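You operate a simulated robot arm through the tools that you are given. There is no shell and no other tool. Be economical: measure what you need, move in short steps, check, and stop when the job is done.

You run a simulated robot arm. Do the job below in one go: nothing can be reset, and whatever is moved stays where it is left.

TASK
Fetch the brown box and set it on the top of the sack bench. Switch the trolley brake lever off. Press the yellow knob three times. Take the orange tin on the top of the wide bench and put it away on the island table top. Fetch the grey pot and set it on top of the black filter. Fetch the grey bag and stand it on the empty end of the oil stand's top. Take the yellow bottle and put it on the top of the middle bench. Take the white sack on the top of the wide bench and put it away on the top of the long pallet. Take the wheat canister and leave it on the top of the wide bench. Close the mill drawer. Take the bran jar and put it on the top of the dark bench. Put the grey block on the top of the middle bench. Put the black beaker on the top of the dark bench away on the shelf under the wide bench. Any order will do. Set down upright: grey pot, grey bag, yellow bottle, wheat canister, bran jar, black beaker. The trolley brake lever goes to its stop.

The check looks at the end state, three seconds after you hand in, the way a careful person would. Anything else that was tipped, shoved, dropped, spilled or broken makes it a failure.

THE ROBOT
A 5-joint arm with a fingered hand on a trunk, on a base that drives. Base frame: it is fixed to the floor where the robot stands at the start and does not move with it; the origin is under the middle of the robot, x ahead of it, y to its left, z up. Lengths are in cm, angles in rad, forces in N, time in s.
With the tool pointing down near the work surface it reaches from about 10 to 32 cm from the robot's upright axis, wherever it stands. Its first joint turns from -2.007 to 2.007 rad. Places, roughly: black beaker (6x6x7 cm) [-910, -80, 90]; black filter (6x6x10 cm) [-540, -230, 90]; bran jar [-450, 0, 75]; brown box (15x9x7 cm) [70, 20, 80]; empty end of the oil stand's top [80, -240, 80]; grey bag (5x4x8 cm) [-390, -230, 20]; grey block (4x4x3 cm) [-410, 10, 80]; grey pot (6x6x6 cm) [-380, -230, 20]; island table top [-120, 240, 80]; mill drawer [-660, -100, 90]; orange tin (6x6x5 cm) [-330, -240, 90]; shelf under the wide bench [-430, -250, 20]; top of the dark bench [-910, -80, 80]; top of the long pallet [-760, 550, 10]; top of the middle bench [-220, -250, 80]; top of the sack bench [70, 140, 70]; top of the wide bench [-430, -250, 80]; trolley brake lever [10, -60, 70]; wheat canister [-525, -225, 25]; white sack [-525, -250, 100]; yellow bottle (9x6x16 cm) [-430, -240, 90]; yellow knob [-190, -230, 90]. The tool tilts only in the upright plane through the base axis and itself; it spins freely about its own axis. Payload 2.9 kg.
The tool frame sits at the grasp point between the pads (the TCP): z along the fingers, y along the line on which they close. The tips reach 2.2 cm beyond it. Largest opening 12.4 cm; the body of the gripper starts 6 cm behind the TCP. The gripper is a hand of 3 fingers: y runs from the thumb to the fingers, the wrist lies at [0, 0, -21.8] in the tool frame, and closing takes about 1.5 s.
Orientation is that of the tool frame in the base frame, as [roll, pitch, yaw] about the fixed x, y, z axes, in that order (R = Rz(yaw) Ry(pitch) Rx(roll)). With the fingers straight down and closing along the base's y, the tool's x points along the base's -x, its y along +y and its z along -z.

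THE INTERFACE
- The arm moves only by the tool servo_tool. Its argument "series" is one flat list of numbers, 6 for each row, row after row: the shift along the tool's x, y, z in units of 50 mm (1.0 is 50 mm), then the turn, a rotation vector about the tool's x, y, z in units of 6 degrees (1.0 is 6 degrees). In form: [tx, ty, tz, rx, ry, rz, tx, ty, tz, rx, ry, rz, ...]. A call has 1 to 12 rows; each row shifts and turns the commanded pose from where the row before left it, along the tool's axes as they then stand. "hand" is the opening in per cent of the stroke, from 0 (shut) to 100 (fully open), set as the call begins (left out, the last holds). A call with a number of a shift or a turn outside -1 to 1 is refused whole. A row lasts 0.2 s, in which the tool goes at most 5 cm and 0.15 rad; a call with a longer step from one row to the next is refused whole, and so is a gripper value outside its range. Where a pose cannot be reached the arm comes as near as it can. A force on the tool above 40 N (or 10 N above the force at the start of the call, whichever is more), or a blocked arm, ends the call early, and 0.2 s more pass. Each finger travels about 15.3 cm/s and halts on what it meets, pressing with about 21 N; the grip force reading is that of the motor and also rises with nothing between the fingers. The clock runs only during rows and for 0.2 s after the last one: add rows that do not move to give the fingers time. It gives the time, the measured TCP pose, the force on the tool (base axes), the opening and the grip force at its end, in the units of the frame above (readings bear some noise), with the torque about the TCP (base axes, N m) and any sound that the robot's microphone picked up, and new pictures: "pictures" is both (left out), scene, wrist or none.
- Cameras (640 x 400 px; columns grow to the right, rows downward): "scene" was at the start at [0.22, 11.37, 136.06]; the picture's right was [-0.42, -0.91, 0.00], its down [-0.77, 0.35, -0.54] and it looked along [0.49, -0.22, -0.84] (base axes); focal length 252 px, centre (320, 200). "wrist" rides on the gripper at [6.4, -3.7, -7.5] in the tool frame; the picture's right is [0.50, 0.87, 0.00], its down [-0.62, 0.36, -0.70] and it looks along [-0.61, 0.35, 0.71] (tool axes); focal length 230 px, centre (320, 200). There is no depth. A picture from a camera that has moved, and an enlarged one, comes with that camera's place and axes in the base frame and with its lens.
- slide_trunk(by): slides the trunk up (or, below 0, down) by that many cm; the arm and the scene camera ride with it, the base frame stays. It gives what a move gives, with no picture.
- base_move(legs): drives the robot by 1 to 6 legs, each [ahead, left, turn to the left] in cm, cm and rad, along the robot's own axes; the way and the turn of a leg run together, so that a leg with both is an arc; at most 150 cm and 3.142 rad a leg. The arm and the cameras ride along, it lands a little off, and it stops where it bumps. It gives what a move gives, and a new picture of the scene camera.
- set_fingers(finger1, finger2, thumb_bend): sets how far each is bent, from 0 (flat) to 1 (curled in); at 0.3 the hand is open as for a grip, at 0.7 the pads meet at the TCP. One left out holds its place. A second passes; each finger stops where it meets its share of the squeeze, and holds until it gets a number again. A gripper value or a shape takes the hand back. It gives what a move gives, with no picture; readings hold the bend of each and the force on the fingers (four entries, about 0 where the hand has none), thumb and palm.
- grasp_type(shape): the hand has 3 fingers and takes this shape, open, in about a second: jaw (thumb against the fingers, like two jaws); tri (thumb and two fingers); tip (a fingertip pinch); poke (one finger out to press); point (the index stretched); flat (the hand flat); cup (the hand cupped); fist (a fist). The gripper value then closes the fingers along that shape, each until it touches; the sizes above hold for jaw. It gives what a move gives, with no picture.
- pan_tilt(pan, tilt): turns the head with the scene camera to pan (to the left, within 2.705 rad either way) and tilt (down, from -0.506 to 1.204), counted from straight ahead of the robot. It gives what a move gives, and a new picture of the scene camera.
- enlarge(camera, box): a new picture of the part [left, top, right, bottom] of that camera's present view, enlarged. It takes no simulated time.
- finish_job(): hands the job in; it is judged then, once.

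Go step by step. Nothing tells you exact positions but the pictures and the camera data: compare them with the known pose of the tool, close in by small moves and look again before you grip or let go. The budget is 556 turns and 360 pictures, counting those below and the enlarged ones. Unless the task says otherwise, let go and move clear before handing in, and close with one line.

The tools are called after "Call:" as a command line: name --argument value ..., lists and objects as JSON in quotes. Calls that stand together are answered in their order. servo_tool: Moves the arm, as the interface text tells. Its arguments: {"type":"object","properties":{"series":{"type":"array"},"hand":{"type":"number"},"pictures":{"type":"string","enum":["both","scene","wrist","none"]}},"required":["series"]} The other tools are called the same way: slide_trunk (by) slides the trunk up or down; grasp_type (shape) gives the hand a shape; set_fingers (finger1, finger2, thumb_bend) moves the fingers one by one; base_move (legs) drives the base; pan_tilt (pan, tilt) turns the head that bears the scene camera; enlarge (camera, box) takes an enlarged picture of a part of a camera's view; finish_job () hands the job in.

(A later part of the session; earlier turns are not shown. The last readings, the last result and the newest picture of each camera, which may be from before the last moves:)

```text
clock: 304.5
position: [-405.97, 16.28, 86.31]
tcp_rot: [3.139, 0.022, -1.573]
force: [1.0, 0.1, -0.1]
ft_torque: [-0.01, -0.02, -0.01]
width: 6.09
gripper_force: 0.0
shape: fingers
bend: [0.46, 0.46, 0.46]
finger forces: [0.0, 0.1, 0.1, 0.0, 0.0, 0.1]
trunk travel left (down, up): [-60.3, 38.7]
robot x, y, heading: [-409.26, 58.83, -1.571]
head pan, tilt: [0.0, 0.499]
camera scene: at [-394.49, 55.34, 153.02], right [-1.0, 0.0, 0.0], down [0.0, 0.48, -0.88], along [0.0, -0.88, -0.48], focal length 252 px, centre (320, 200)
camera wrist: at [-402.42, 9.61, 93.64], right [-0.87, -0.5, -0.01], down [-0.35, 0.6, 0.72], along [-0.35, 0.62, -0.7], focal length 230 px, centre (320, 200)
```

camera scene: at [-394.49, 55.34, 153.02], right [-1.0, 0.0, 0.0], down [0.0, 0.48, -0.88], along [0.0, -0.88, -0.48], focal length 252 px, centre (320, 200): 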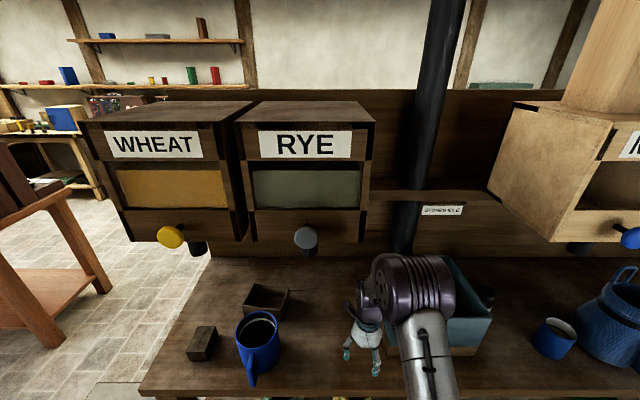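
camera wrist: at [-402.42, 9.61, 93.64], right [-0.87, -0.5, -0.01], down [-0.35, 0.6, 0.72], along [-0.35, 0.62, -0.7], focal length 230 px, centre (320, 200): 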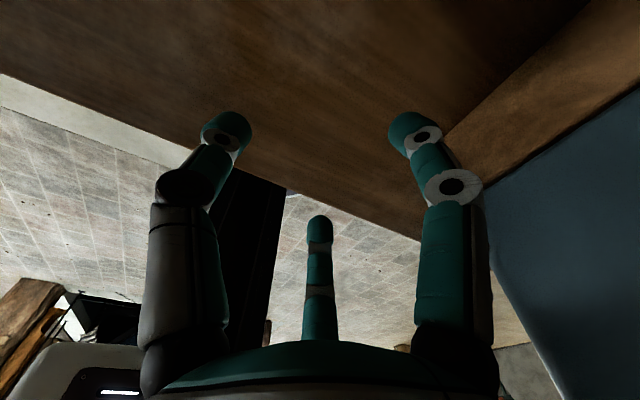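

Call:
servo_tool --series '[0.5, 0.08, 0, 0, -0.1, 0, 0.5, 0.08, 0, 0, -0.1, 0, 0.5, 0.06, 0, 0, 0, 0, 0, 0, 0, 0, 0, 0]' --pictures "wrist"

Call:
enlarge --camera "scene" --box '[300, 230, 480, 390]'

```text
clock: 305.5
position: [-407.2, 8.76, 86.0]
tcp_rot: [3.139, 0.045, -1.571]
force: [0.0, 0.2, 0.3]
ft_torque: [0.0, -0.01, 0.0]
width: 6.09
gripper_force: 0.0
shape: fingers
bend: [0.46, 0.46, 0.46]
finger forces: [0.1, 0.0, 0.0, 0.1, 0.0, 0.0]
trunk travel left (down, up): [-60.3, 38.7]
robot x, y, heading: [-408.98, 58.78, -1.571]
head pan, tilt: [0.0, 0.499]
camera wrist: at [-403.68, 1.95, 93.36], right [-0.87, -0.5, -0.02], down [-0.35, 0.59, 0.73], along [-0.35, 0.64, -0.68], focal length 230 px, centre (320, 200)
```

wrist: 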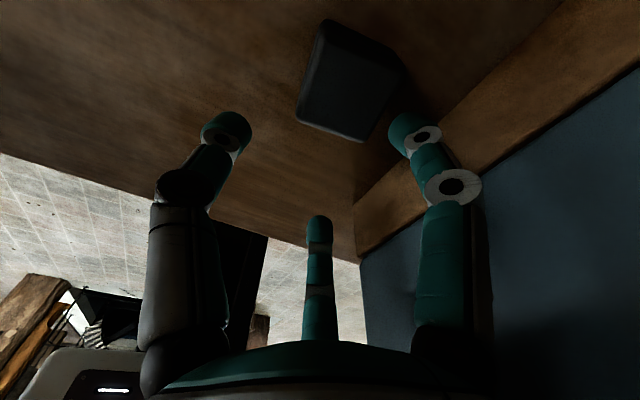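

```text
2.50 times, centred on (390, 310) of scene
camera zoom: at [-394.48, 55.33, 153.02], right [-1.0, 0.0, 0.0], down [0.0, 0.48, -0.88], along [0.0, -0.88, -0.48], focal length 631 px, centre (145, -75)
```

zoom: 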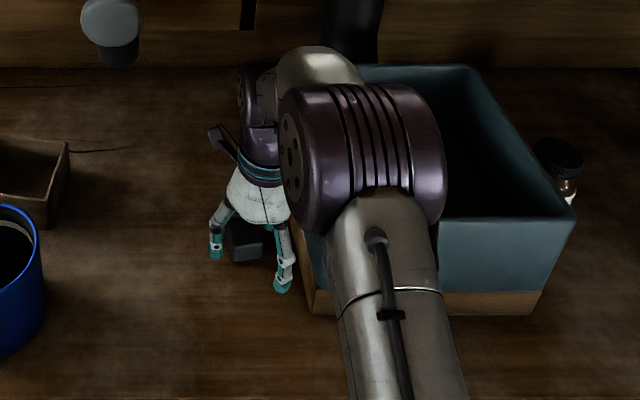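

The block shows at (-406.1,4.5). I shift over it, straightening the tool.

Call:
servo_tool --series '[0.4, -0.12, 0, 0, 0.2, 0, 0.42, -0.1, 0, 0, 0.2, 0, 0, 0, 0, 0, 0, 0]' --pictures "wrist"

Call:
enlarge --camera "scene" --box '[300, 230, 480, 390]'

```text
clock: 306.3
position: [-406.11, 4.69, 85.95]
tcp_rot: [-3.141, 0.0, -1.572]
force: [0.2, -0.4, 0.4]
ft_torque: [-0.01, 0.03, -0.04]
width: 6.09
gripper_force: 0.1
shape: fingers
bend: [0.46, 0.46, 0.46]
finger forces: [0.0, 0.1, 0.1, 0.0, 0.0, 0.0]
trunk travel left (down, up): [-60.3, 38.7]
robot x, y, heading: [-409.08, 58.61, -1.568]
head pan, tilt: [0.0, 0.499]
camera wrist: at [-402.65, -1.82, 93.43], right [-0.87, -0.5, 0.0], down [-0.35, 0.62, 0.7], along [-0.35, 0.61, -0.71], focal length 230 px, centre (320, 200)
```

wrist: 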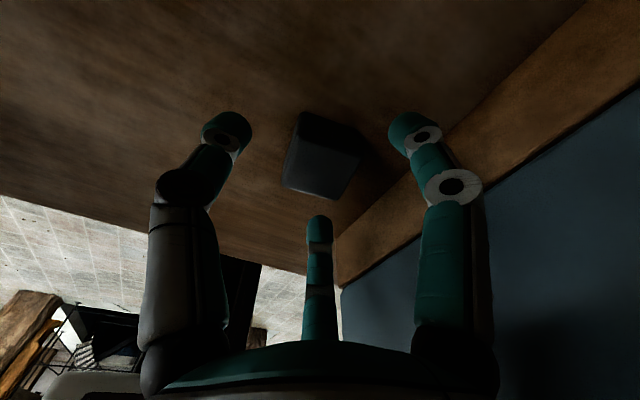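

```text
2.50 times, centred on (390, 310) of scene
camera zoom: at [-394.49, 55.31, 153.02], right [-1.0, 0.0, 0.0], down [0.0, 0.48, -0.88], along [0.0, -0.88, -0.48], focal length 631 px, centre (145, -75)
```

zoom: 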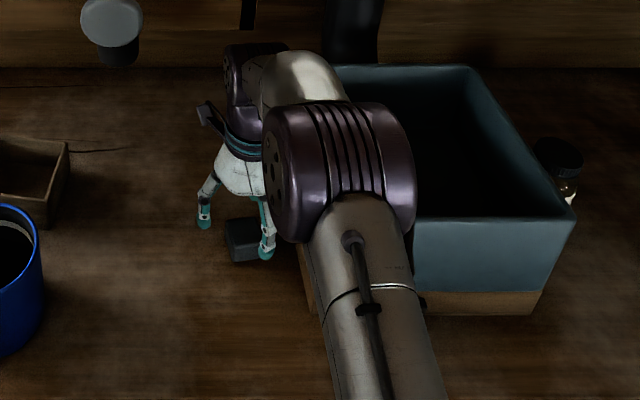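

Centred. I descend about 3 cm and close.

Call:
servo_tool --series '[0.1, 0.05, 0.2, 0, 0, 0, 0, 0, 0.2, 0, 0, 0, 0, 0, 0.17, 0, 0, 0, 0, 0, 0, 0, 0, 0]' --pictures "wrist"

```text
clock: 307.3
position: [-406.28, 4.13, 83.14]
tcp_rot: [3.141, 0.003, -1.571]
force: [-0.3, -0.6, 0.0]
ft_torque: [-0.02, 0.0, 0.02]
width: 6.1
gripper_force: 0.0
shape: fingers
bend: [0.46, 0.46, 0.46]
finger forces: [0.1, 0.1, 0.0, 0.0, 0.0, 0.1]
trunk travel left (down, up): [-60.3, 38.7]
robot x, y, heading: [-408.97, 58.52, -1.568]
head pan, tilt: [0.0, 0.499]
camera wrist: at [-402.81, -2.53, 90.63], right [-0.87, -0.5, 0.0], down [-0.35, 0.62, 0.7], along [-0.35, 0.61, -0.71], focal length 230 px, centre (320, 200)
```

wrist: 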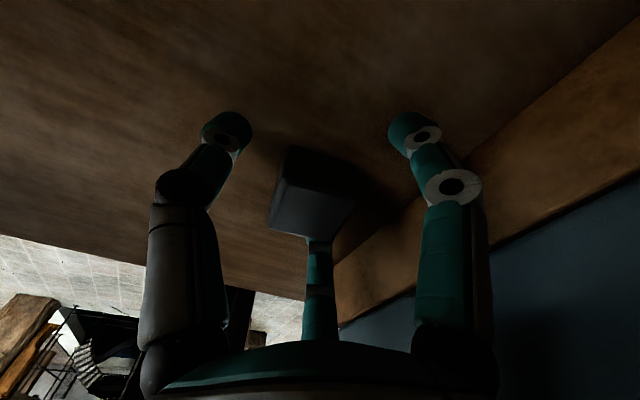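

Call:
servo_tool --series '[0, 0, 0.1, 0, 0, 0, 0, 0, 0, 0, 0, 0, 0, 0, 0, 0, 0, 0, 0, 0, 0, 0, 0, 0, 0, 0, 0, 0, 0, 0, 0, 0, 0, 0, 0, 0, 0, 0, 0, 0, 0, 0]' --hand 0 --pictures "wrist"

```text
clock: 308.9
position: [-406.25, 4.06, 82.77]
tcp_rot: [-3.14, 0.001, -1.572]
force: [-0.4, 0.3, 0.1]
ft_torque: [0.01, -0.02, 0.01]
width: 4.09
gripper_force: 20.9
shape: jaw
bend: [0.77, 0.77, 0.7]
finger forces: [16.0, 21.1, 0.0, 0.0, 17.0, 0.0]
trunk travel left (down, up): [-60.3, 38.7]
robot x, y, heading: [-408.86, 58.46, -1.572]
head pan, tilt: [0.0, 0.499]
camera wrist: at [-402.79, -2.45, 90.16], right [-0.87, -0.5, 0.0], down [-0.35, 0.62, 0.7], along [-0.35, 0.61, -0.71], focal length 230 px, centre (320, 200)
```

wrist: 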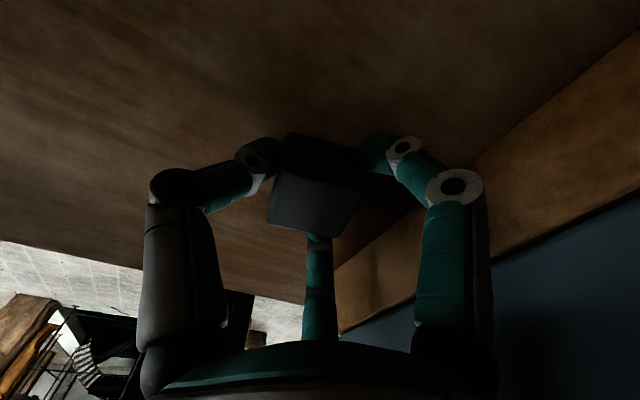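

Gripped. I lift 2 cm, draw it straight out from under the hopper, and then raise it.

Call:
servo_tool --series '[0, 0, -0.4, 0, 0, 0, -0.5, 0.03, 0, 0, 0, 0, -0.7, 0.03, 0, 0, 0, 0, -0.7, 0, 0, 0, 0, 0, -0.8, 0, 0, 0, 0, 0, -0.8, 0, 0, 0, 0, 0, -0.8, 0, 0, 0, 0, 0, 0, 0, 0, 0, 0, 0]'

```text
clock: 310.7
position: [-406.67, 25.51, 84.85]
tcp_rot: [-3.141, 0.002, -1.572]
force: [0.3, -0.9, -0.4]
ft_torque: [0.01, 0.0, 0.01]
width: 3.99
gripper_force: 20.9
shape: jaw
bend: [0.77, 0.77, 0.7]
finger forces: [16.7, 22.2, 0.0, 0.0, 15.7, 0.1]
trunk travel left (down, up): [-60.3, 38.7]
robot x, y, heading: [-408.81, 58.41, -1.568]
head pan, tilt: [0.0, 0.499]
camera scene: at [-394.49, 55.23, 153.02], right [-1.0, 0.0, 0.0], down [0.0, 0.48, -0.88], along [0.0, -0.88, -0.48], focal length 252 px, centre (320, 200)
camera wrist: at [-403.21, 18.89, 92.26], right [-0.87, -0.5, 0.0], down [-0.36, 0.62, 0.7], along [-0.35, 0.61, -0.71], focal length 230 px, centre (320, 200)
```

scene: 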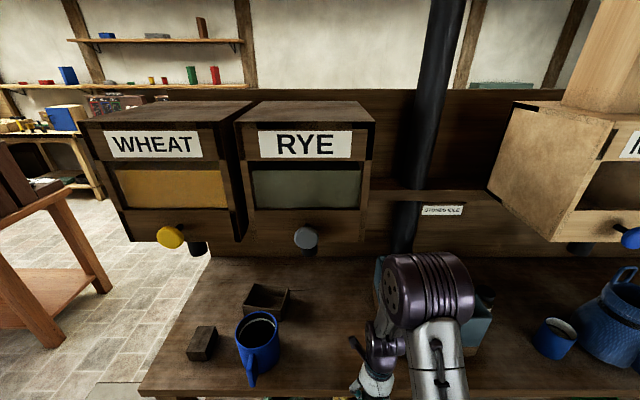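
wrist: 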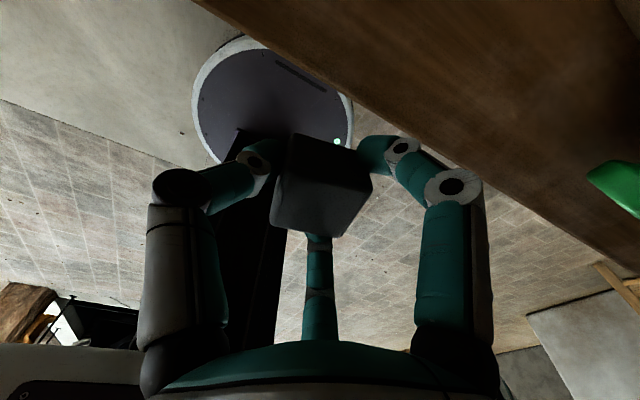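

The block is out. I raise it, back off, and drive through the passage to the middle bench.

Call:
servo_tool --series '[0, 0, -1, 0, 0, 0, 0, 0, -1, 0, 0, 0, 0, 0, -1, 0, 0, 0]' --pictures "none"

Call:
base_move --legs '[[-50, 0, 0], [0, 117, 0], [130, 0, 0]]'

Call:
slide_trunk --by 12

```text
clock: 311.5
position: [-406.64, 25.49, 99.93]
tcp_rot: [3.141, 0.003, -1.572]
force: [0.7, -0.2, -0.6]
ft_torque: [0.01, 0.01, -0.01]
width: 3.92
gripper_force: 20.5
shape: jaw
bend: [0.77, 0.45, 0.69]
finger forces: [17.0, 22.7, 0.0, 0.0, 14.7, 0.0]
trunk travel left (down, up): [-60.3, 38.7]
robot x, y, heading: [-408.82, 58.89, -1.571]
head pan, tilt: [0.0, 0.499]
```

```text
clock: 326.1
position: [-289.1, -54.53, 99.96]
tcp_rot: [-3.141, 0.002, -1.558]
force: [0.2, -0.1, 0.0]
ft_torque: [0.03, 0.0, 0.02]
width: 3.9
gripper_force: 20.8
shape: jaw
bend: [0.77, 0.45, 0.71]
finger forces: [17.0, 22.8, 0.1, 0.0, 14.6, 0.1]
trunk travel left (down, up): [-60.3, 38.7]
robot x, y, heading: [-292.01, -21.36, -1.557]
head pan, tilt: [0.0, 0.499]
camera scene: at [-277.44, -24.52, 153.02], right [-1.0, -0.02, 0.0], down [-0.01, 0.48, -0.88], along [0.01, -0.88, -0.48], focal length 252 px, centre (320, 200)
```

scene: 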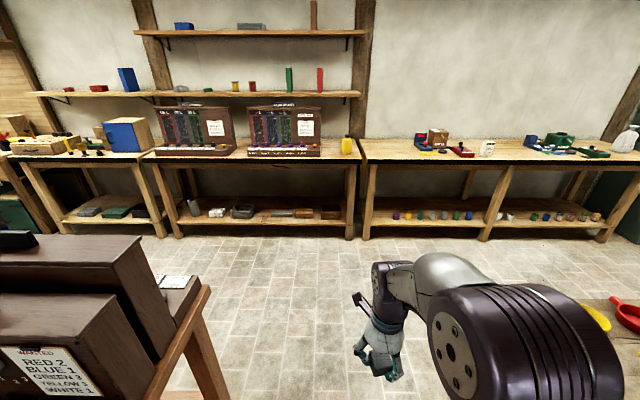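

```text
clock: 327.6
position: [-289.06, -54.59, 111.94]
tcp_rot: [-3.141, 0.001, -1.558]
force: [-0.6, -0.2, -0.8]
ft_torque: [0.01, -0.01, -0.04]
width: 3.91
gripper_force: 20.7
shape: jaw
bend: [0.77, 0.45, 0.71]
finger forces: [17.1, 22.7, 0.1, 0.0, 14.5, 0.0]
trunk travel left (down, up): [-72.3, 26.7]
robot x, y, heading: [-291.93, -21.52, -1.558]
head pan, tilt: [0.0, 0.499]
```

Call:
base_move --legs '[[130, 5, -0.013], [28, 0, 0]]'

Call:
pan_tilt --pan 0.1 --tilt 0.9

```text
clock: 335.7
position: [-281.23, -212.09, 111.9]
tcp_rot: [3.141, 0.0, -1.559]
force: [-0.6, -0.7, 0.2]
ft_torque: [0.03, 0.02, 0.0]
width: 3.9
gripper_force: 22.2
shape: jaw
bend: [0.77, 0.45, 0.71]
finger forces: [17.1, 22.7, 0.1, 0.0, 14.6, 0.1]
trunk travel left (down, up): [-72.3, 26.7]
robot x, y, heading: [-283.92, -179.05, -1.556]
head pan, tilt: [0.0, 0.499]
camera scene: at [-269.5, -182.12, 165.02], right [-1.0, -0.02, 0.0], down [-0.01, 0.48, -0.88], along [0.01, -0.88, -0.48], focal length 252 px, centre (320, 200)
```

scene: 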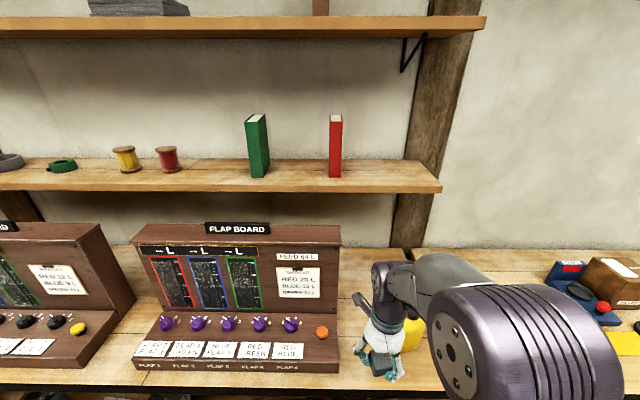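

```text
clock: 336.6
position: [-281.2, -212.18, 111.96]
tcp_rot: [-3.141, 0.0, -1.558]
force: [0.6, 0.1, -0.2]
ft_torque: [-0.01, 0.02, 0.04]
width: 3.9
gripper_force: 20.8
shape: jaw
bend: [0.77, 0.45, 0.71]
finger forces: [17.1, 22.5, 0.1, 0.1, 14.6, 0.1]
trunk travel left (down, up): [-72.3, 26.7]
robot x, y, heading: [-284.27, -179.05, -1.551]
head pan, tilt: [0.099, 0.901]
camera scene: at [-268.78, -180.45, 161.64], right [-0.99, -0.12, 0.0], down [-0.09, 0.78, -0.62], along [0.07, -0.62, -0.78], focal length 252 px, centre (320, 200)
```

scene: 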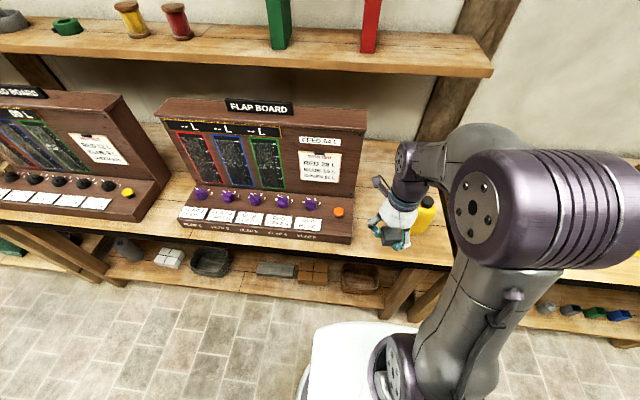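

I will set the block near the front between bottle and FLAP board, at (-284.5,-223.5), where the hand has room.

Call:
servo_tool --series '[0.8, 0.22, 0, 0, 0, 0, 0.8, 0.22, 0, 0, 0, 0, 0.67, 0.22, 0, 0, 0, 0, 0, 0, 0.8, 0, 0, 0, 0, 0, 0.8, 0, 0, 0, 0, 0, 0.8, 0, 0, 0, 0, 0, 0.8, 0, 0, 0, 0, 0, 0, 0, 0, 0]'

Call:
enlarge --camera "scene" --box '[310, 140, 460, 270]'

```text
clock: 338.4
position: [-284.39, -223.41, 96.0]
tcp_rot: [-3.141, 0.002, -1.56]
force: [-0.8, 0.7, -0.7]
ft_torque: [0.04, 0.01, -0.02]
width: 3.8
gripper_force: 21.4
shape: jaw
bend: [0.77, 0.45, 0.71]
finger forces: [17.4, 22.8, 0.0, 0.0, 13.5, 0.0]
trunk travel left (down, up): [-72.3, 26.7]
robot x, y, heading: [-283.86, -179.03, -1.557]
head pan, tilt: [0.099, 0.901]
camera scene: at [-268.78, -180.41, 161.63], right [-0.99, -0.12, 0.0], down [-0.09, 0.78, -0.62], along [0.07, -0.62, -0.78], focal length 252 px, centre (320, 200)
camera wrist: at [-280.74, -229.93, 103.52], right [-0.86, -0.51, 0.0], down [-0.36, 0.61, 0.7], along [-0.36, 0.6, -0.71], focal length 230 px, centre (320, 200)
```

scene: 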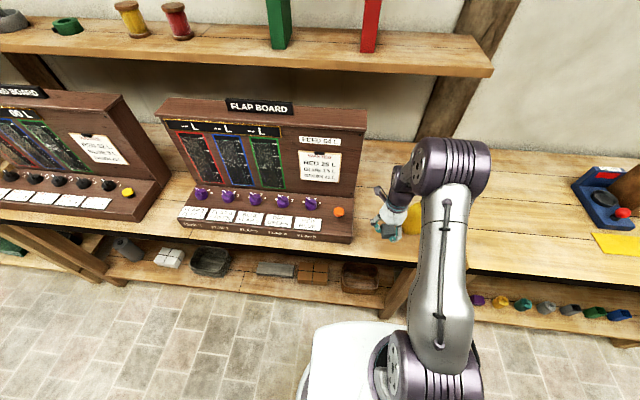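
wrist: 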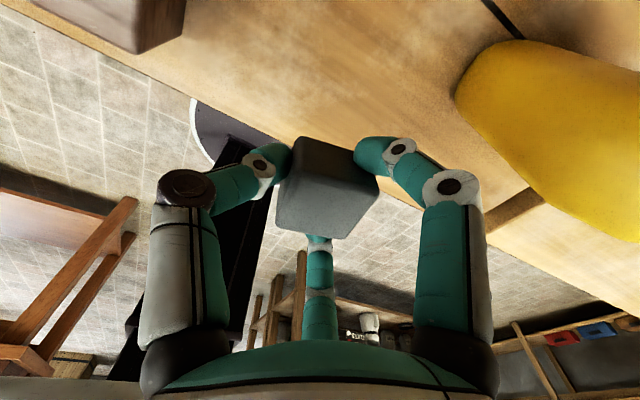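

```text
3.08 times, centred on (385, 205) of scene
camera zoom: at [-268.78, -180.41, 161.63], right [-0.99, -0.12, 0.0], down [-0.09, 0.78, -0.62], along [0.07, -0.62, -0.78], focal length 776 px, centre (120, 185)
```

zoom: 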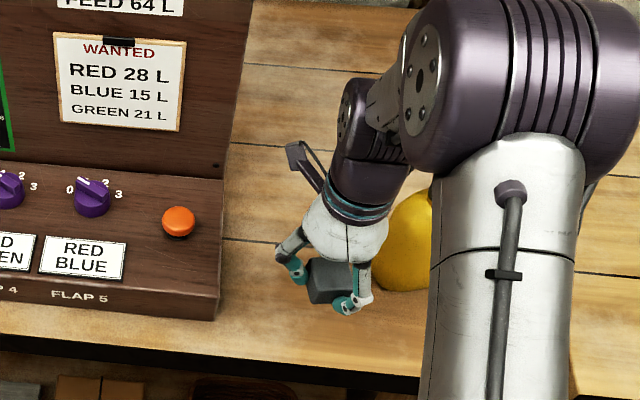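

The bench edge is at y≈-219.3; I move 1 cm further in and lower to contact.

Call:
servo_tool --series '[0.2, 0, 0.5, 0, 0, 0, 0, 0, 0.5, 0, 0, 0, 0, 0, 0.4, 0, 0, 0, 0, 0, 0.1, 0, 0, 0, 0, 0, 0.1, 0, 0, 0, 0, 0, 0.1, 0, 0, 0, 0, 0, 0.08, 0, 0, 0, 0, 0, 0.08, 0, 0, 0, 0, 0, 0.08, 0, 0, 0]' --pictures "wrist"

```text
clock: 340.2
position: [-284.31, -224.55, 87.18]
tcp_rot: [-3.141, -0.012, -1.557]
force: [1.8, 3.5, 30.1]
ft_torque: [0.21, 0.2, 0.07]
width: 4.08
gripper_force: 20.9
shape: jaw
bend: [0.78, 0.79, 0.73]
finger forces: [19.6, 26.4, 0.0, 0.1, 18.2, 0.0]
trunk travel left (down, up): [-72.3, 26.7]
robot x, y, heading: [-284.13, -178.44, -1.556]
head pan, tilt: [0.099, 0.901]
stopped in row 8: the force on the tool passed its limit at 43 N (the readings are from after the stop); the commanded pose is now the measured one
camera wrist: at [-280.58, -230.9, 94.77], right [-0.86, -0.51, 0.01], down [-0.36, 0.62, 0.69], along [-0.36, 0.59, -0.72], focal length 230 px, centre (320, 200)
```

wrist: 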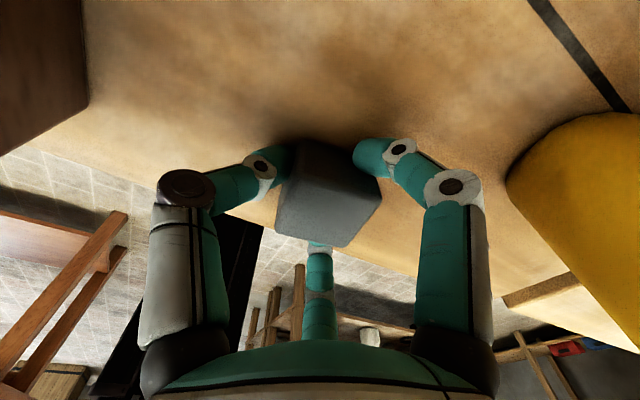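

Down. I ease and half-open the digits.

Call:
servo_tool --series '[0, 0, -0.06, 0, 0, 0]' --pictures "none"

Call:
set_fingers --finger1 0.48 --finger2 0.48 --thumb_bend 0.48

Call:
servo_tool --series '[0, 0, -0.3, 0, 0, 0, 0, 0, -0.6, 0, 0, 0, 0, 0, -1, 0, 0, 0, 0, 0, -1, 0, 0, 0, 0, 0, -1, 0, 0, 0]'

```text
clock: 340.6
position: [-284.24, -224.51, 87.16]
tcp_rot: [3.141, -0.008, -1.557]
force: [3.5, -0.4, 16.9]
ft_torque: [0.1, 0.08, 0.05]
width: 4.07
gripper_force: 20.7
shape: jaw
bend: [0.78, 0.79, 0.73]
finger forces: [20.4, 24.8, 0.1, 0.0, 16.3, 0.0]
trunk travel left (down, up): [-72.3, 26.7]
robot x, y, heading: [-284.03, -179.25, -1.551]
head pan, tilt: [0.099, 0.901]
```

```text
clock: 340.9
position: [-284.32, -224.49, 87.71]
tcp_rot: [3.141, -0.017, -1.557]
force: [2.6, 5.4, 41.0]
ft_torque: [0.41, -0.22, -0.08]
width: 4.22
gripper_force: 20.7
shape: fingers
bend: [0.51, 0.52, 0.52]
finger forces: [7.1, 17.7, 0.0, 0.0, 16.4, 0.0]
trunk travel left (down, up): [-72.3, 26.7]
robot x, y, heading: [-283.95, -179.2, -1.557]
head pan, tilt: [0.099, 0.901]
stopped: the force on the tool passed its limit at 46 N (the readings are from after the stop); the commanded pose is now the measured one
```

```text
clock: 342.1
position: [-284.2, -224.34, 107.14]
tcp_rot: [3.14, -0.011, -1.558]
force: [0.6, 0.0, 1.0]
ft_torque: [-0.04, 0.0, 0.0]
width: 5.45
gripper_force: 0.0
shape: fingers
bend: [0.48, 0.48, 0.48]
finger forces: [0.1, 0.1, 0.1, 0.0, 0.1, 0.0]
trunk travel left (down, up): [-72.3, 26.7]
robot x, y, heading: [-283.89, -179.1, -1.552]
head pan, tilt: [0.099, 0.901]
camera scene: at [-268.76, -180.35, 161.63], right [-0.99, -0.12, 0.0], down [-0.09, 0.78, -0.62], along [0.07, -0.62, -0.78], focal length 252 px, centre (320, 200)
camera wrist: at [-280.49, -230.75, 114.68], right [-0.86, -0.51, 0.01], down [-0.36, 0.62, 0.7], along [-0.36, 0.6, -0.72], focal length 230 px, centre (320, 200)
```

scene: 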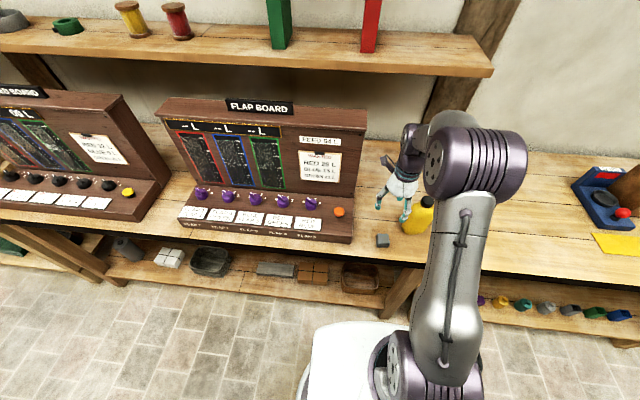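
wrist: 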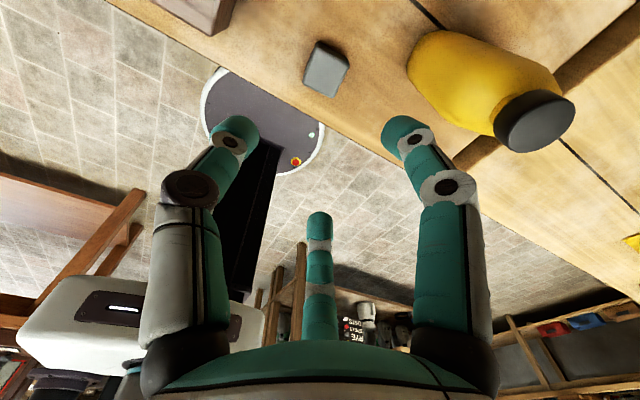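

Block placed and the bottle still stands. Now the shelf under the wide bench: I turn the hand back, drive there and lower the trunk to look in.

Call:
servo_tool --series '[-0.5, 0, 0, 0, 0, -1, -0.5, 0, 0, 0, 0, -1, 0, 0, 0, 0, 0, -1, 0, 0, 0, 0, 0, -1, 0, 0, 0, 0, 0, -1, 0, 0, 0, 0, 0, -1, 0, 0, 0, 0, 0, -1, 0, 0, 0, 0, 0, -1, 0, 0, 0, 0, 0, -1, 0, 0, 0, 0, 0, -1, 0, 0, 0, 0, 0, -1, 0, 0, 0, 0, 0, -1]' --pictures "none"

Call:
servo_tool --series '[0, 0, 0, 0, 0, -1, 0, 0, 0, 0, 0, -1, 0, 0, 0, 0, 0, -1]' --pictures "none"

Call:
base_move --legs '[[-30, 0, 0], [0, -102, 0]]'

Call:
slide_trunk --by -55

Call:
pan_tilt --pan 0.0 --tilt 0.75

```text
clock: 344.7
position: [-284.58, -219.54, 106.84]
tcp_rot: [3.133, -0.003, -0.298]
force: [0.5, -0.7, 0.0]
ft_torque: [-0.02, -0.04, 0.0]
width: 5.45
gripper_force: 0.1
shape: fingers
bend: [0.48, 0.48, 0.48]
finger forces: [0.0, 0.0, 0.0, 0.0, 0.1, 0.0]
trunk travel left (down, up): [-72.3, 26.7]
robot x, y, heading: [-283.83, -179.05, -1.553]
head pan, tilt: [0.099, 0.901]
```

```text
clock: 345.5
position: [-284.62, -219.65, 106.83]
tcp_rot: [3.131, 0.001, 0.016]
force: [1.4, -0.7, -0.2]
ft_torque: [0.02, -0.01, -0.01]
width: 5.5
gripper_force: 0.1
shape: fingers
bend: [0.48, 0.48, 0.48]
finger forces: [0.1, 0.1, 0.0, 0.0, 0.1, 0.0]
trunk travel left (down, up): [-72.3, 26.7]
robot x, y, heading: [-284.01, -178.73, -1.554]
head pan, tilt: [0.099, 0.901]
```

```text
clock: 352.4
position: [-386.83, -191.52, 106.86]
tcp_rot: [3.13, 0.0, 0.015]
force: [0.0, -0.5, 0.4]
ft_torque: [0.01, 0.0, 0.0]
width: 5.47
gripper_force: 0.0
shape: fingers
bend: [0.48, 0.48, 0.48]
finger forces: [0.1, 0.0, 0.0, 0.0, 0.1, 0.1]
trunk travel left (down, up): [-72.3, 26.7]
robot x, y, heading: [-386.24, -150.94, -1.552]
head pan, tilt: [0.099, 0.901]
camera scene: at [-371.05, -152.42, 161.63], right [-0.99, -0.12, 0.0], down [-0.09, 0.78, -0.62], along [0.07, -0.62, -0.78], focal length 252 px, centre (320, 200)
```

scene: 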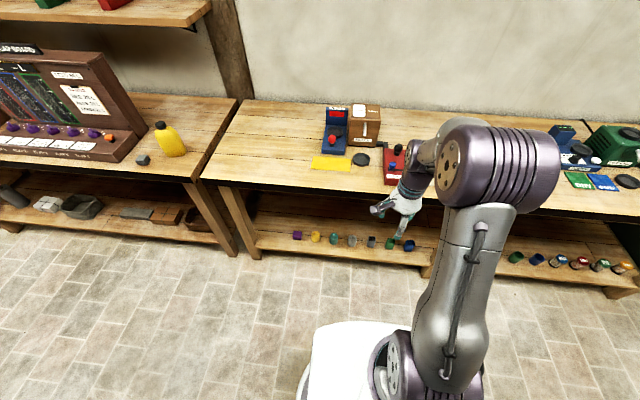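

```text
refused: -55 is not a number from -40 to 40
```

```text
clock: 353.1
position: [-386.95, -191.6, 106.63]
tcp_rot: [3.131, 0.0, 0.013]
force: [-0.4, -0.7, -0.3]
ft_torque: [-0.02, 0.01, -0.01]
width: 5.48
gripper_force: 0.0
shape: fingers
bend: [0.48, 0.48, 0.48]
finger forces: [0.1, 0.1, 0.1, 0.1, 0.0, 0.0]
trunk travel left (down, up): [-72.3, 26.7]
robot x, y, heading: [-386.18, -150.89, -1.55]
head pan, tilt: [0.0, 0.75]
camera scene: at [-371.76, -153.2, 162.82], right [-1.0, -0.02, 0.0], down [-0.01, 0.68, -0.73], along [0.01, -0.73, -0.68], focal length 252 px, centre (320, 200)
```

scene: 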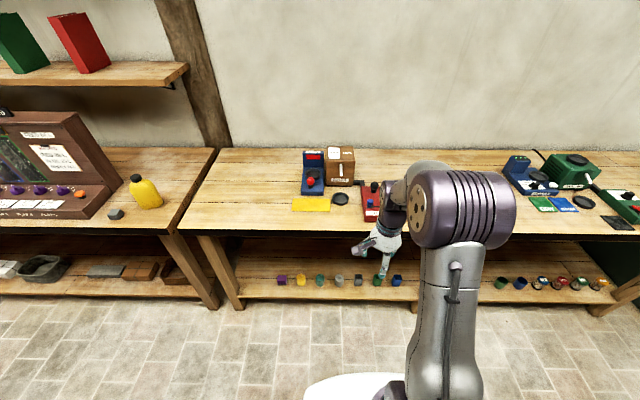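

Call:
slide_trunk --by -40

Call:
slide_trunk --by -22

Call:
pan_tilt --pan 0.1 --tilt 0.6

Call:
enlarge --camera "scene" --box '[230, 100, 450, 240]'

```text
clock: 356.9
position: [-386.78, -191.6, 66.92]
tcp_rot: [3.132, 0.0, 0.014]
force: [-0.4, 0.5, 0.0]
ft_torque: [0.0, 0.0, -0.01]
width: 5.45
gripper_force: 0.1
shape: fingers
bend: [0.48, 0.48, 0.48]
finger forces: [0.0, 0.1, 0.1, 0.0, 0.1, 0.1]
trunk travel left (down, up): [-32.3, 66.7]
robot x, y, heading: [-386.25, -151.06, -1.555]
head pan, tilt: [0.0, 0.75]
```

```text
clock: 359.3
position: [-386.86, -191.63, 44.88]
tcp_rot: [3.132, -0.001, 0.013]
force: [0.2, 0.8, -0.5]
ft_torque: [-0.02, -0.01, 0.01]
width: 5.47
gripper_force: 0.0
shape: fingers
bend: [0.48, 0.48, 0.48]
finger forces: [0.0, 0.0, 0.1, 0.0, 0.0, 0.0]
trunk travel left (down, up): [-10.3, 88.7]
robot x, y, heading: [-386.35, -150.98, -1.555]
head pan, tilt: [0.0, 0.75]
```

```text
clock: 360.0
position: [-386.84, -191.59, 44.86]
tcp_rot: [3.131, 0.001, 0.014]
force: [-1.5, 0.0, 0.2]
ft_torque: [0.01, 0.01, 0.0]
width: 5.48
gripper_force: 0.1
shape: fingers
bend: [0.48, 0.48, 0.48]
finger forces: [0.0, 0.0, 0.0, 0.1, 0.1, 0.0]
trunk travel left (down, up): [-10.3, 88.7]
robot x, y, heading: [-386.25, -150.89, -1.552]
head pan, tilt: [0.099, 0.6]
camera scene: at [-370.89, -153.69, 102.11], right [-0.99, -0.12, 0.0], down [-0.07, 0.56, -0.82], along [0.1, -0.82, -0.57], focal length 252 px, centre (320, 200)
```

scene: 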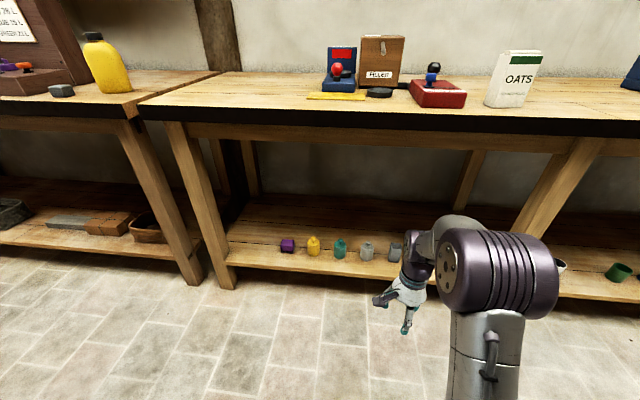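

```text
2.86 times, centred on (340, 170) of scene
camera zoom: at [-370.89, -153.69, 102.11], right [-0.99, -0.12, 0.0], down [-0.07, 0.56, -0.82], along [0.1, -0.82, -0.57], focal length 721 px, centre (263, 286)
```

zoom: 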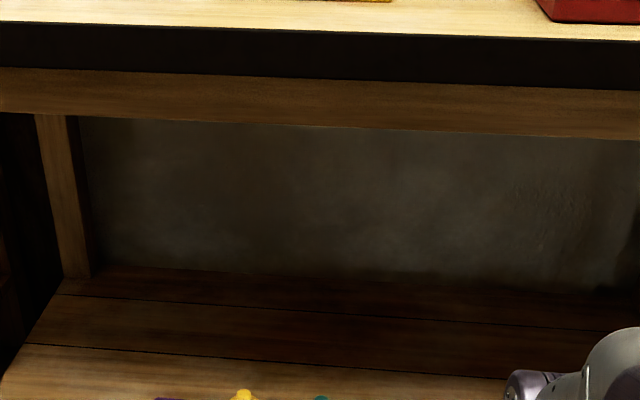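

Call:
enlarge --camera "scene" --box '[270, 210, 430, 290]'

```text
4.00 times, centred on (350, 250) of scene
camera zoom: at [-370.89, -153.69, 102.11], right [-0.99, -0.12, 0.0], down [-0.07, 0.56, -0.82], along [0.1, -0.82, -0.57], focal length 1009 px, centre (200, 0)
```

zoom: 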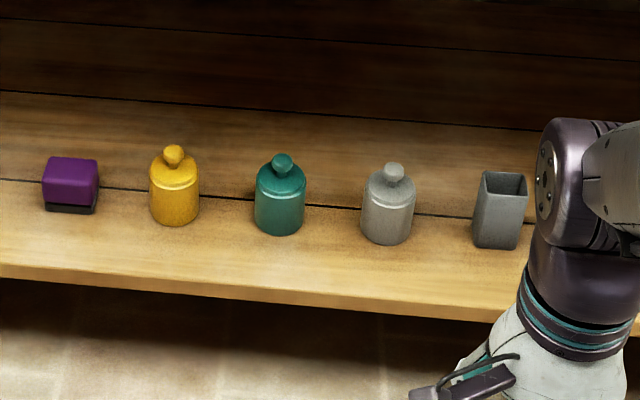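

The shelf items are, from left: purple box, yellow pot, teal pot, grey pot, grey bag. Grey pot is at about (-382,-232), bag (-393.5,-232), shelf z≈20. I lower the tool and drive in below the bench top toward the pot.

Call:
servo_tool --series '[0, 0, 0.6, 0.1, 0, -0.1, 0, 0, 0.6, 0, 0, 0, 0, 0, 0.8, 0, 0, 0, 0, 0, 0, 0, 0, 0]' --hand 100 --pictures "none"

Call:
base_move --legs '[[0, 4.6, 0], [20, 0, -0.018]]'

Call:
servo_tool --series '[0, 0, 0, 0, 0, 0]' --pictures "wrist"

```text
clock: 361.0
position: [-386.83, -191.77, 34.63]
tcp_rot: [3.14, 0.0, 0.024]
force: [0.2, 1.1, 0.2]
ft_torque: [-0.01, 0.04, 0.0]
width: 12.37
gripper_force: 0.1
shape: jaw
bend: [0.3, 0.3, 0.3]
finger forces: [0.0, 0.1, 0.0, 0.0, 0.1, 0.0]
trunk travel left (down, up): [-10.3, 88.7]
robot x, y, heading: [-386.05, -151.01, -1.557]
head pan, tilt: [0.099, 0.6]
```

```text
clock: 363.1
position: [-382.71, -211.69, 34.64]
tcp_rot: [3.141, -0.002, 0.009]
force: [-0.1, 0.5, -0.6]
ft_torque: [0.0, -0.01, -0.01]
width: 12.38
gripper_force: 0.0
shape: jaw
bend: [0.3, 0.3, 0.3]
finger forces: [0.0, 0.0, 0.0, 0.1, 0.0, 0.0]
trunk travel left (down, up): [-10.3, 88.7]
robot x, y, heading: [-381.41, -171.09, -1.574]
head pan, tilt: [0.099, 0.6]
camera scene: at [-366.05, -173.92, 102.11], right [-0.99, -0.1, 0.0], down [-0.06, 0.56, -0.83], along [0.08, -0.82, -0.56], focal length 252 px, centre (320, 200)
```

scene: 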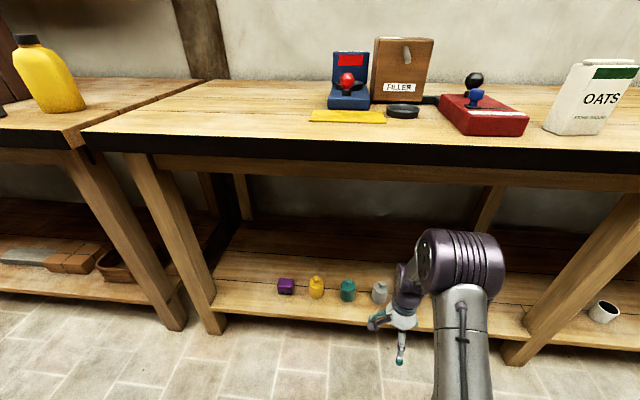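

```text
clock: 363.5
position: [-382.62, -211.71, 34.71]
tcp_rot: [3.141, 0.001, 0.008]
force: [0.1, -0.2, 0.1]
ft_torque: [0.02, -0.03, -0.01]
width: 12.38
gripper_force: 0.0
shape: jaw
bend: [0.3, 0.3, 0.3]
finger forces: [0.0, 0.0, 0.1, 0.0, 0.0, 0.0]
trunk travel left (down, up): [-10.3, 88.7]
robot x, y, heading: [-381.52, -171.3, -1.571]
head pan, tilt: [0.099, 0.6]
camera wrist: at [-376.41, -208.1, 42.21], right [0.51, -0.86, 0.0], down [-0.61, -0.36, 0.7], along [-0.6, -0.36, -0.71], focal length 230 px, centre (320, 200)
```

wrist: 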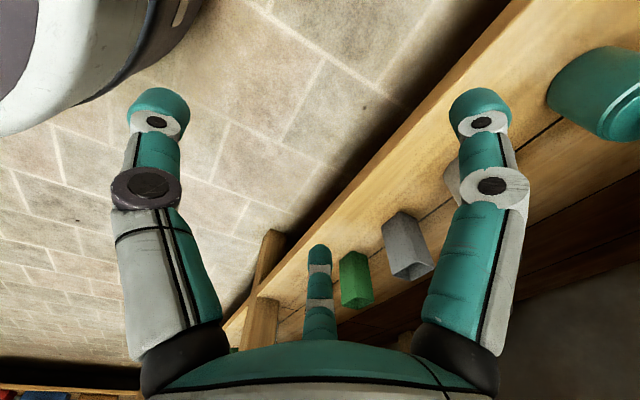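

Call:
set_fingers --finger1 0.41 --finger2 0.41 --thumb_bend 0.41

Call:
base_move --legs '[[9, 0, 0]]'

Call:
servo_tool --series '[0.05, 0.6, 0, 0, 0, 0, 0.05, 0.6, 0, 0, 0, 0, 0, 0, 0, 0, 0, 0]'

```text
clock: 364.5
position: [-382.72, -211.74, 34.67]
tcp_rot: [-3.141, 0.001, 0.008]
force: [-0.1, 0.0, -0.1]
ft_torque: [-0.01, -0.03, 0.03]
width: 7.5
gripper_force: 0.0
shape: fingers
bend: [0.41, 0.41, 0.41]
finger forces: [0.0, 0.1, 0.0, 0.0, 0.1, 0.1]
trunk travel left (down, up): [-10.3, 88.7]
robot x, y, heading: [-381.45, -171.16, -1.576]
head pan, tilt: [0.099, 0.6]
```

```text
clock: 365.6
position: [-382.73, -220.72, 34.7]
tcp_rot: [-3.141, 0.001, 0.008]
force: [-0.9, 0.4, -0.7]
ft_torque: [-0.01, 0.03, 0.01]
width: 7.49
gripper_force: 0.0
shape: fingers
bend: [0.41, 0.41, 0.41]
finger forces: [0.0, 0.0, 0.0, 0.0, 0.1, 0.1]
trunk travel left (down, up): [-10.3, 88.7]
robot x, y, heading: [-381.02, -179.85, -1.569]
head pan, tilt: [0.099, 0.6]
camera scene: at [-366.05, -182.93, 102.11], right [-1.0, -0.1, 0.0], down [-0.06, 0.56, -0.83], along [0.08, -0.82, -0.56], focal length 252 px, centre (320, 200)
```

scene: 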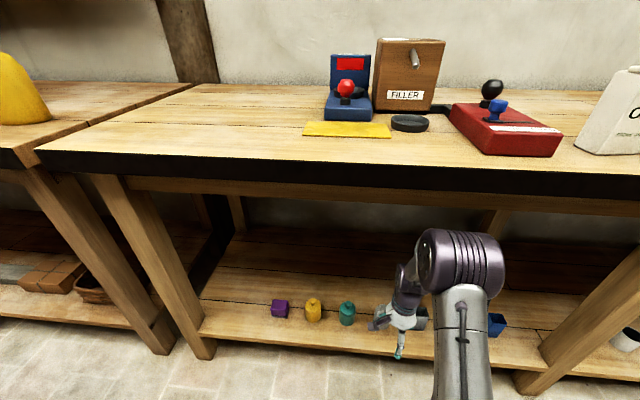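

```text
clock: 366.4
position: [-382.23, -226.59, 34.79]
tcp_rot: [-3.14, 0.003, 0.008]
force: [-0.7, -0.4, 0.1]
ft_torque: [0.0, 0.04, 0.0]
width: 7.5
gripper_force: 0.0
shape: fingers
bend: [0.41, 0.41, 0.41]
finger forces: [0.0, 0.1, 0.0, 0.1, 0.1, 0.0]
trunk travel left (down, up): [-10.3, 88.7]
robot x, y, heading: [-380.86, -179.89, -1.573]
head pan, tilt: [0.099, 0.6]
camera scene: at [-366.05, -182.94, 102.11], right [-1.0, -0.1, 0.0], down [-0.06, 0.56, -0.83], along [0.08, -0.82, -0.56], focal length 252 px, centre (320, 200)
camera wrist: at [-375.98, -223.03, 42.26], right [0.51, -0.86, 0.0], down [-0.61, -0.36, 0.7], along [-0.61, -0.35, -0.71], focal length 230 px, centre (320, 200)
```

scene: 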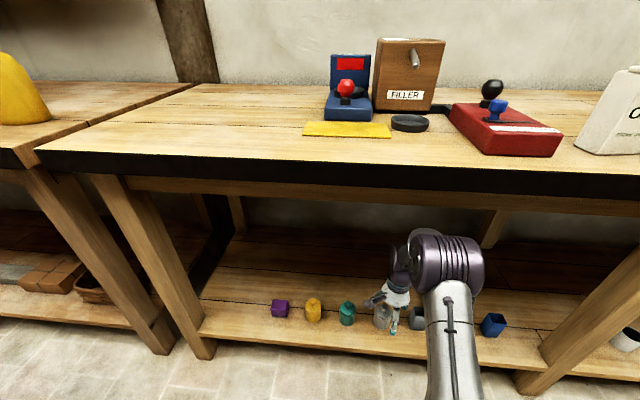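
wrist: 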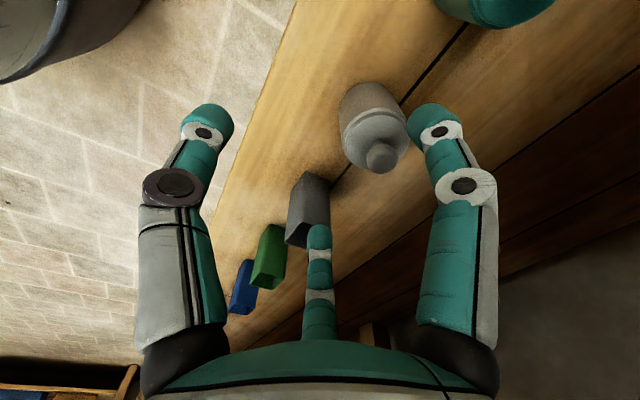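

The pot's knob is at (-382.5,-232.4). I go over it and look once more before descending.

Call:
servo_tool --series '[-0.02, 0.57, 0, 0, 0, 0, -0.02, 0.57, 0, 0, 0, 0, 0, 0, 0, 0, 0, 0]' --pictures "wrist"

```text
clock: 367.2
position: [-382.51, -232.41, 34.78]
tcp_rot: [-3.14, 0.001, 0.007]
force: [-0.2, 0.2, 0.5]
ft_torque: [0.02, 0.01, -0.03]
width: 7.51
gripper_force: 0.1
shape: fingers
bend: [0.41, 0.41, 0.41]
finger forces: [0.1, 0.1, 0.0, 0.1, 0.0, 0.1]
trunk travel left (down, up): [-10.3, 88.7]
robot x, y, heading: [-381.66, -180.05, -1.572]
head pan, tilt: [0.099, 0.6]
camera wrist: at [-376.26, -228.83, 42.24], right [0.51, -0.86, 0.0], down [-0.61, -0.36, 0.7], along [-0.61, -0.35, -0.71], focal length 230 px, centre (320, 200)
```

wrist: 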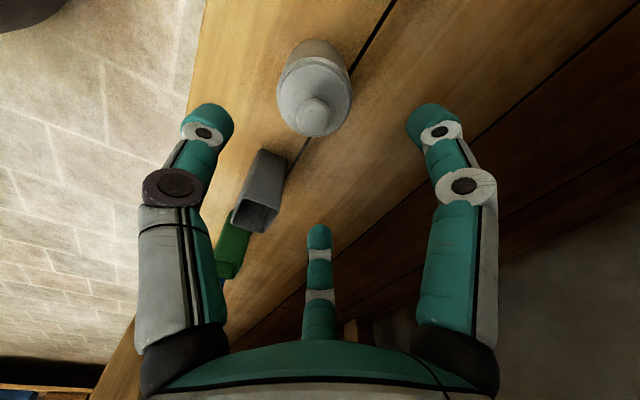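

Call:
servo_tool --series '[0.05, -0.14, 0.4, 0, 0, 0, 0, 0, 0.5, 0, 0, 0, 0, 0, 0.5, 0, 0, 0, 0, 0, 0.4, 0, 0, 0, 0, 0, 0.1, 0, 0, 0, 0, 0, 0, 0, 0, 0]' --pictures "wrist"

```text
clock: 368.6
position: [-382.15, -231.73, 25.11]
tcp_rot: [-3.141, 0.0, 0.006]
force: [-0.2, -0.1, -0.4]
ft_torque: [0.01, 0.01, 0.04]
width: 7.5
gripper_force: 0.0
shape: fingers
bend: [0.41, 0.41, 0.41]
finger forces: [0.1, 0.0, 0.1, 0.1, 0.0, 0.1]
trunk travel left (down, up): [-10.3, 88.7]
robot x, y, heading: [-381.29, -179.84, -1.571]
head pan, tilt: [0.099, 0.6]
camera wrist: at [-375.9, -228.16, 32.63], right [0.51, -0.86, 0.0], down [-0.61, -0.36, 0.7], along [-0.61, -0.35, -0.71], focal length 230 px, centre (320, 200)
```

wrist: 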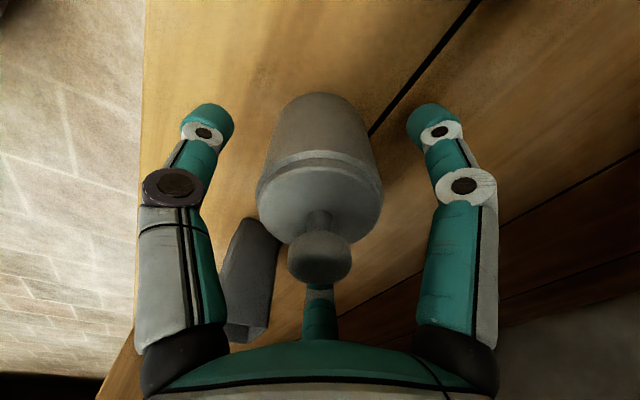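

Centred on the pot. Closing.

Call:
servo_tool --series '[0, 0, 0, 0, 0, 0, 0, 0, 0, 0, 0, 0, 0, 0, 0, 0, 0, 0, 0, 0, 0, 0, 0, 0, 0, 0, 0, 0, 0, 0, 0, 0, 0, 0, 0, 0, 0, 0, 0, 0, 0, 0]' --hand 0 --pictures "none"

Call:
servo_tool --series '[0, 0, -0.3, 0, 0, 0, 0, 0, -0.5, 0, 0, 0, 0, 0, -0.8, 0, 0, 0, 0, 0, 0, 0, 0, 0]' --pictures "wrist"

```text
clock: 370.2
position: [-382.12, -231.78, 25.03]
tcp_rot: [-3.14, 0.001, 0.008]
force: [-1.4, -0.8, 0.2]
ft_torque: [0.02, -0.02, -0.03]
width: 4.65
gripper_force: 20.5
shape: jaw
bend: [0.77, 0.77, 0.7]
finger forces: [18.1, 18.0, 0.1, 0.0, 20.2, 0.1]
trunk travel left (down, up): [-10.3, 88.7]
robot x, y, heading: [-381.48, -180.03, -1.572]
head pan, tilt: [0.099, 0.6]
```

```text
clock: 371.2
position: [-382.07, -231.7, 33.0]
tcp_rot: [-3.14, 0.001, 0.008]
force: [0.8, 0.2, -4.6]
ft_torque: [-0.01, -0.01, -0.01]
width: 4.64
gripper_force: 20.9
shape: jaw
bend: [0.77, 0.77, 0.7]
finger forces: [17.9, 17.9, 0.0, 0.0, 20.5, 0.1]
trunk travel left (down, up): [-10.3, 88.7]
robot x, y, heading: [-381.5, -179.65, -1.574]
head pan, tilt: [0.099, 0.6]
camera wrist: at [-375.82, -228.12, 40.57], right [0.51, -0.86, 0.0], down [-0.61, -0.36, 0.7], along [-0.61, -0.35, -0.71], focal length 230 px, centre (320, 200)
```

wrist: 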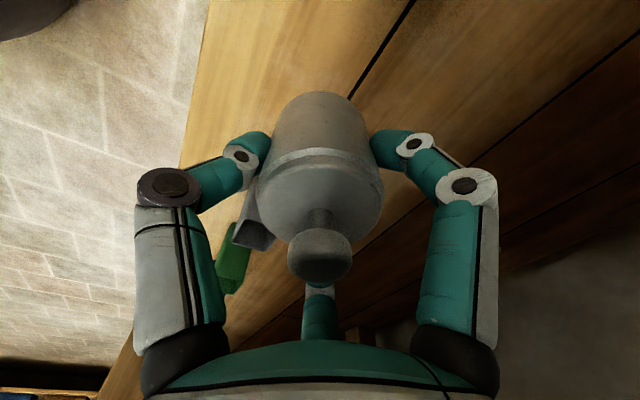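

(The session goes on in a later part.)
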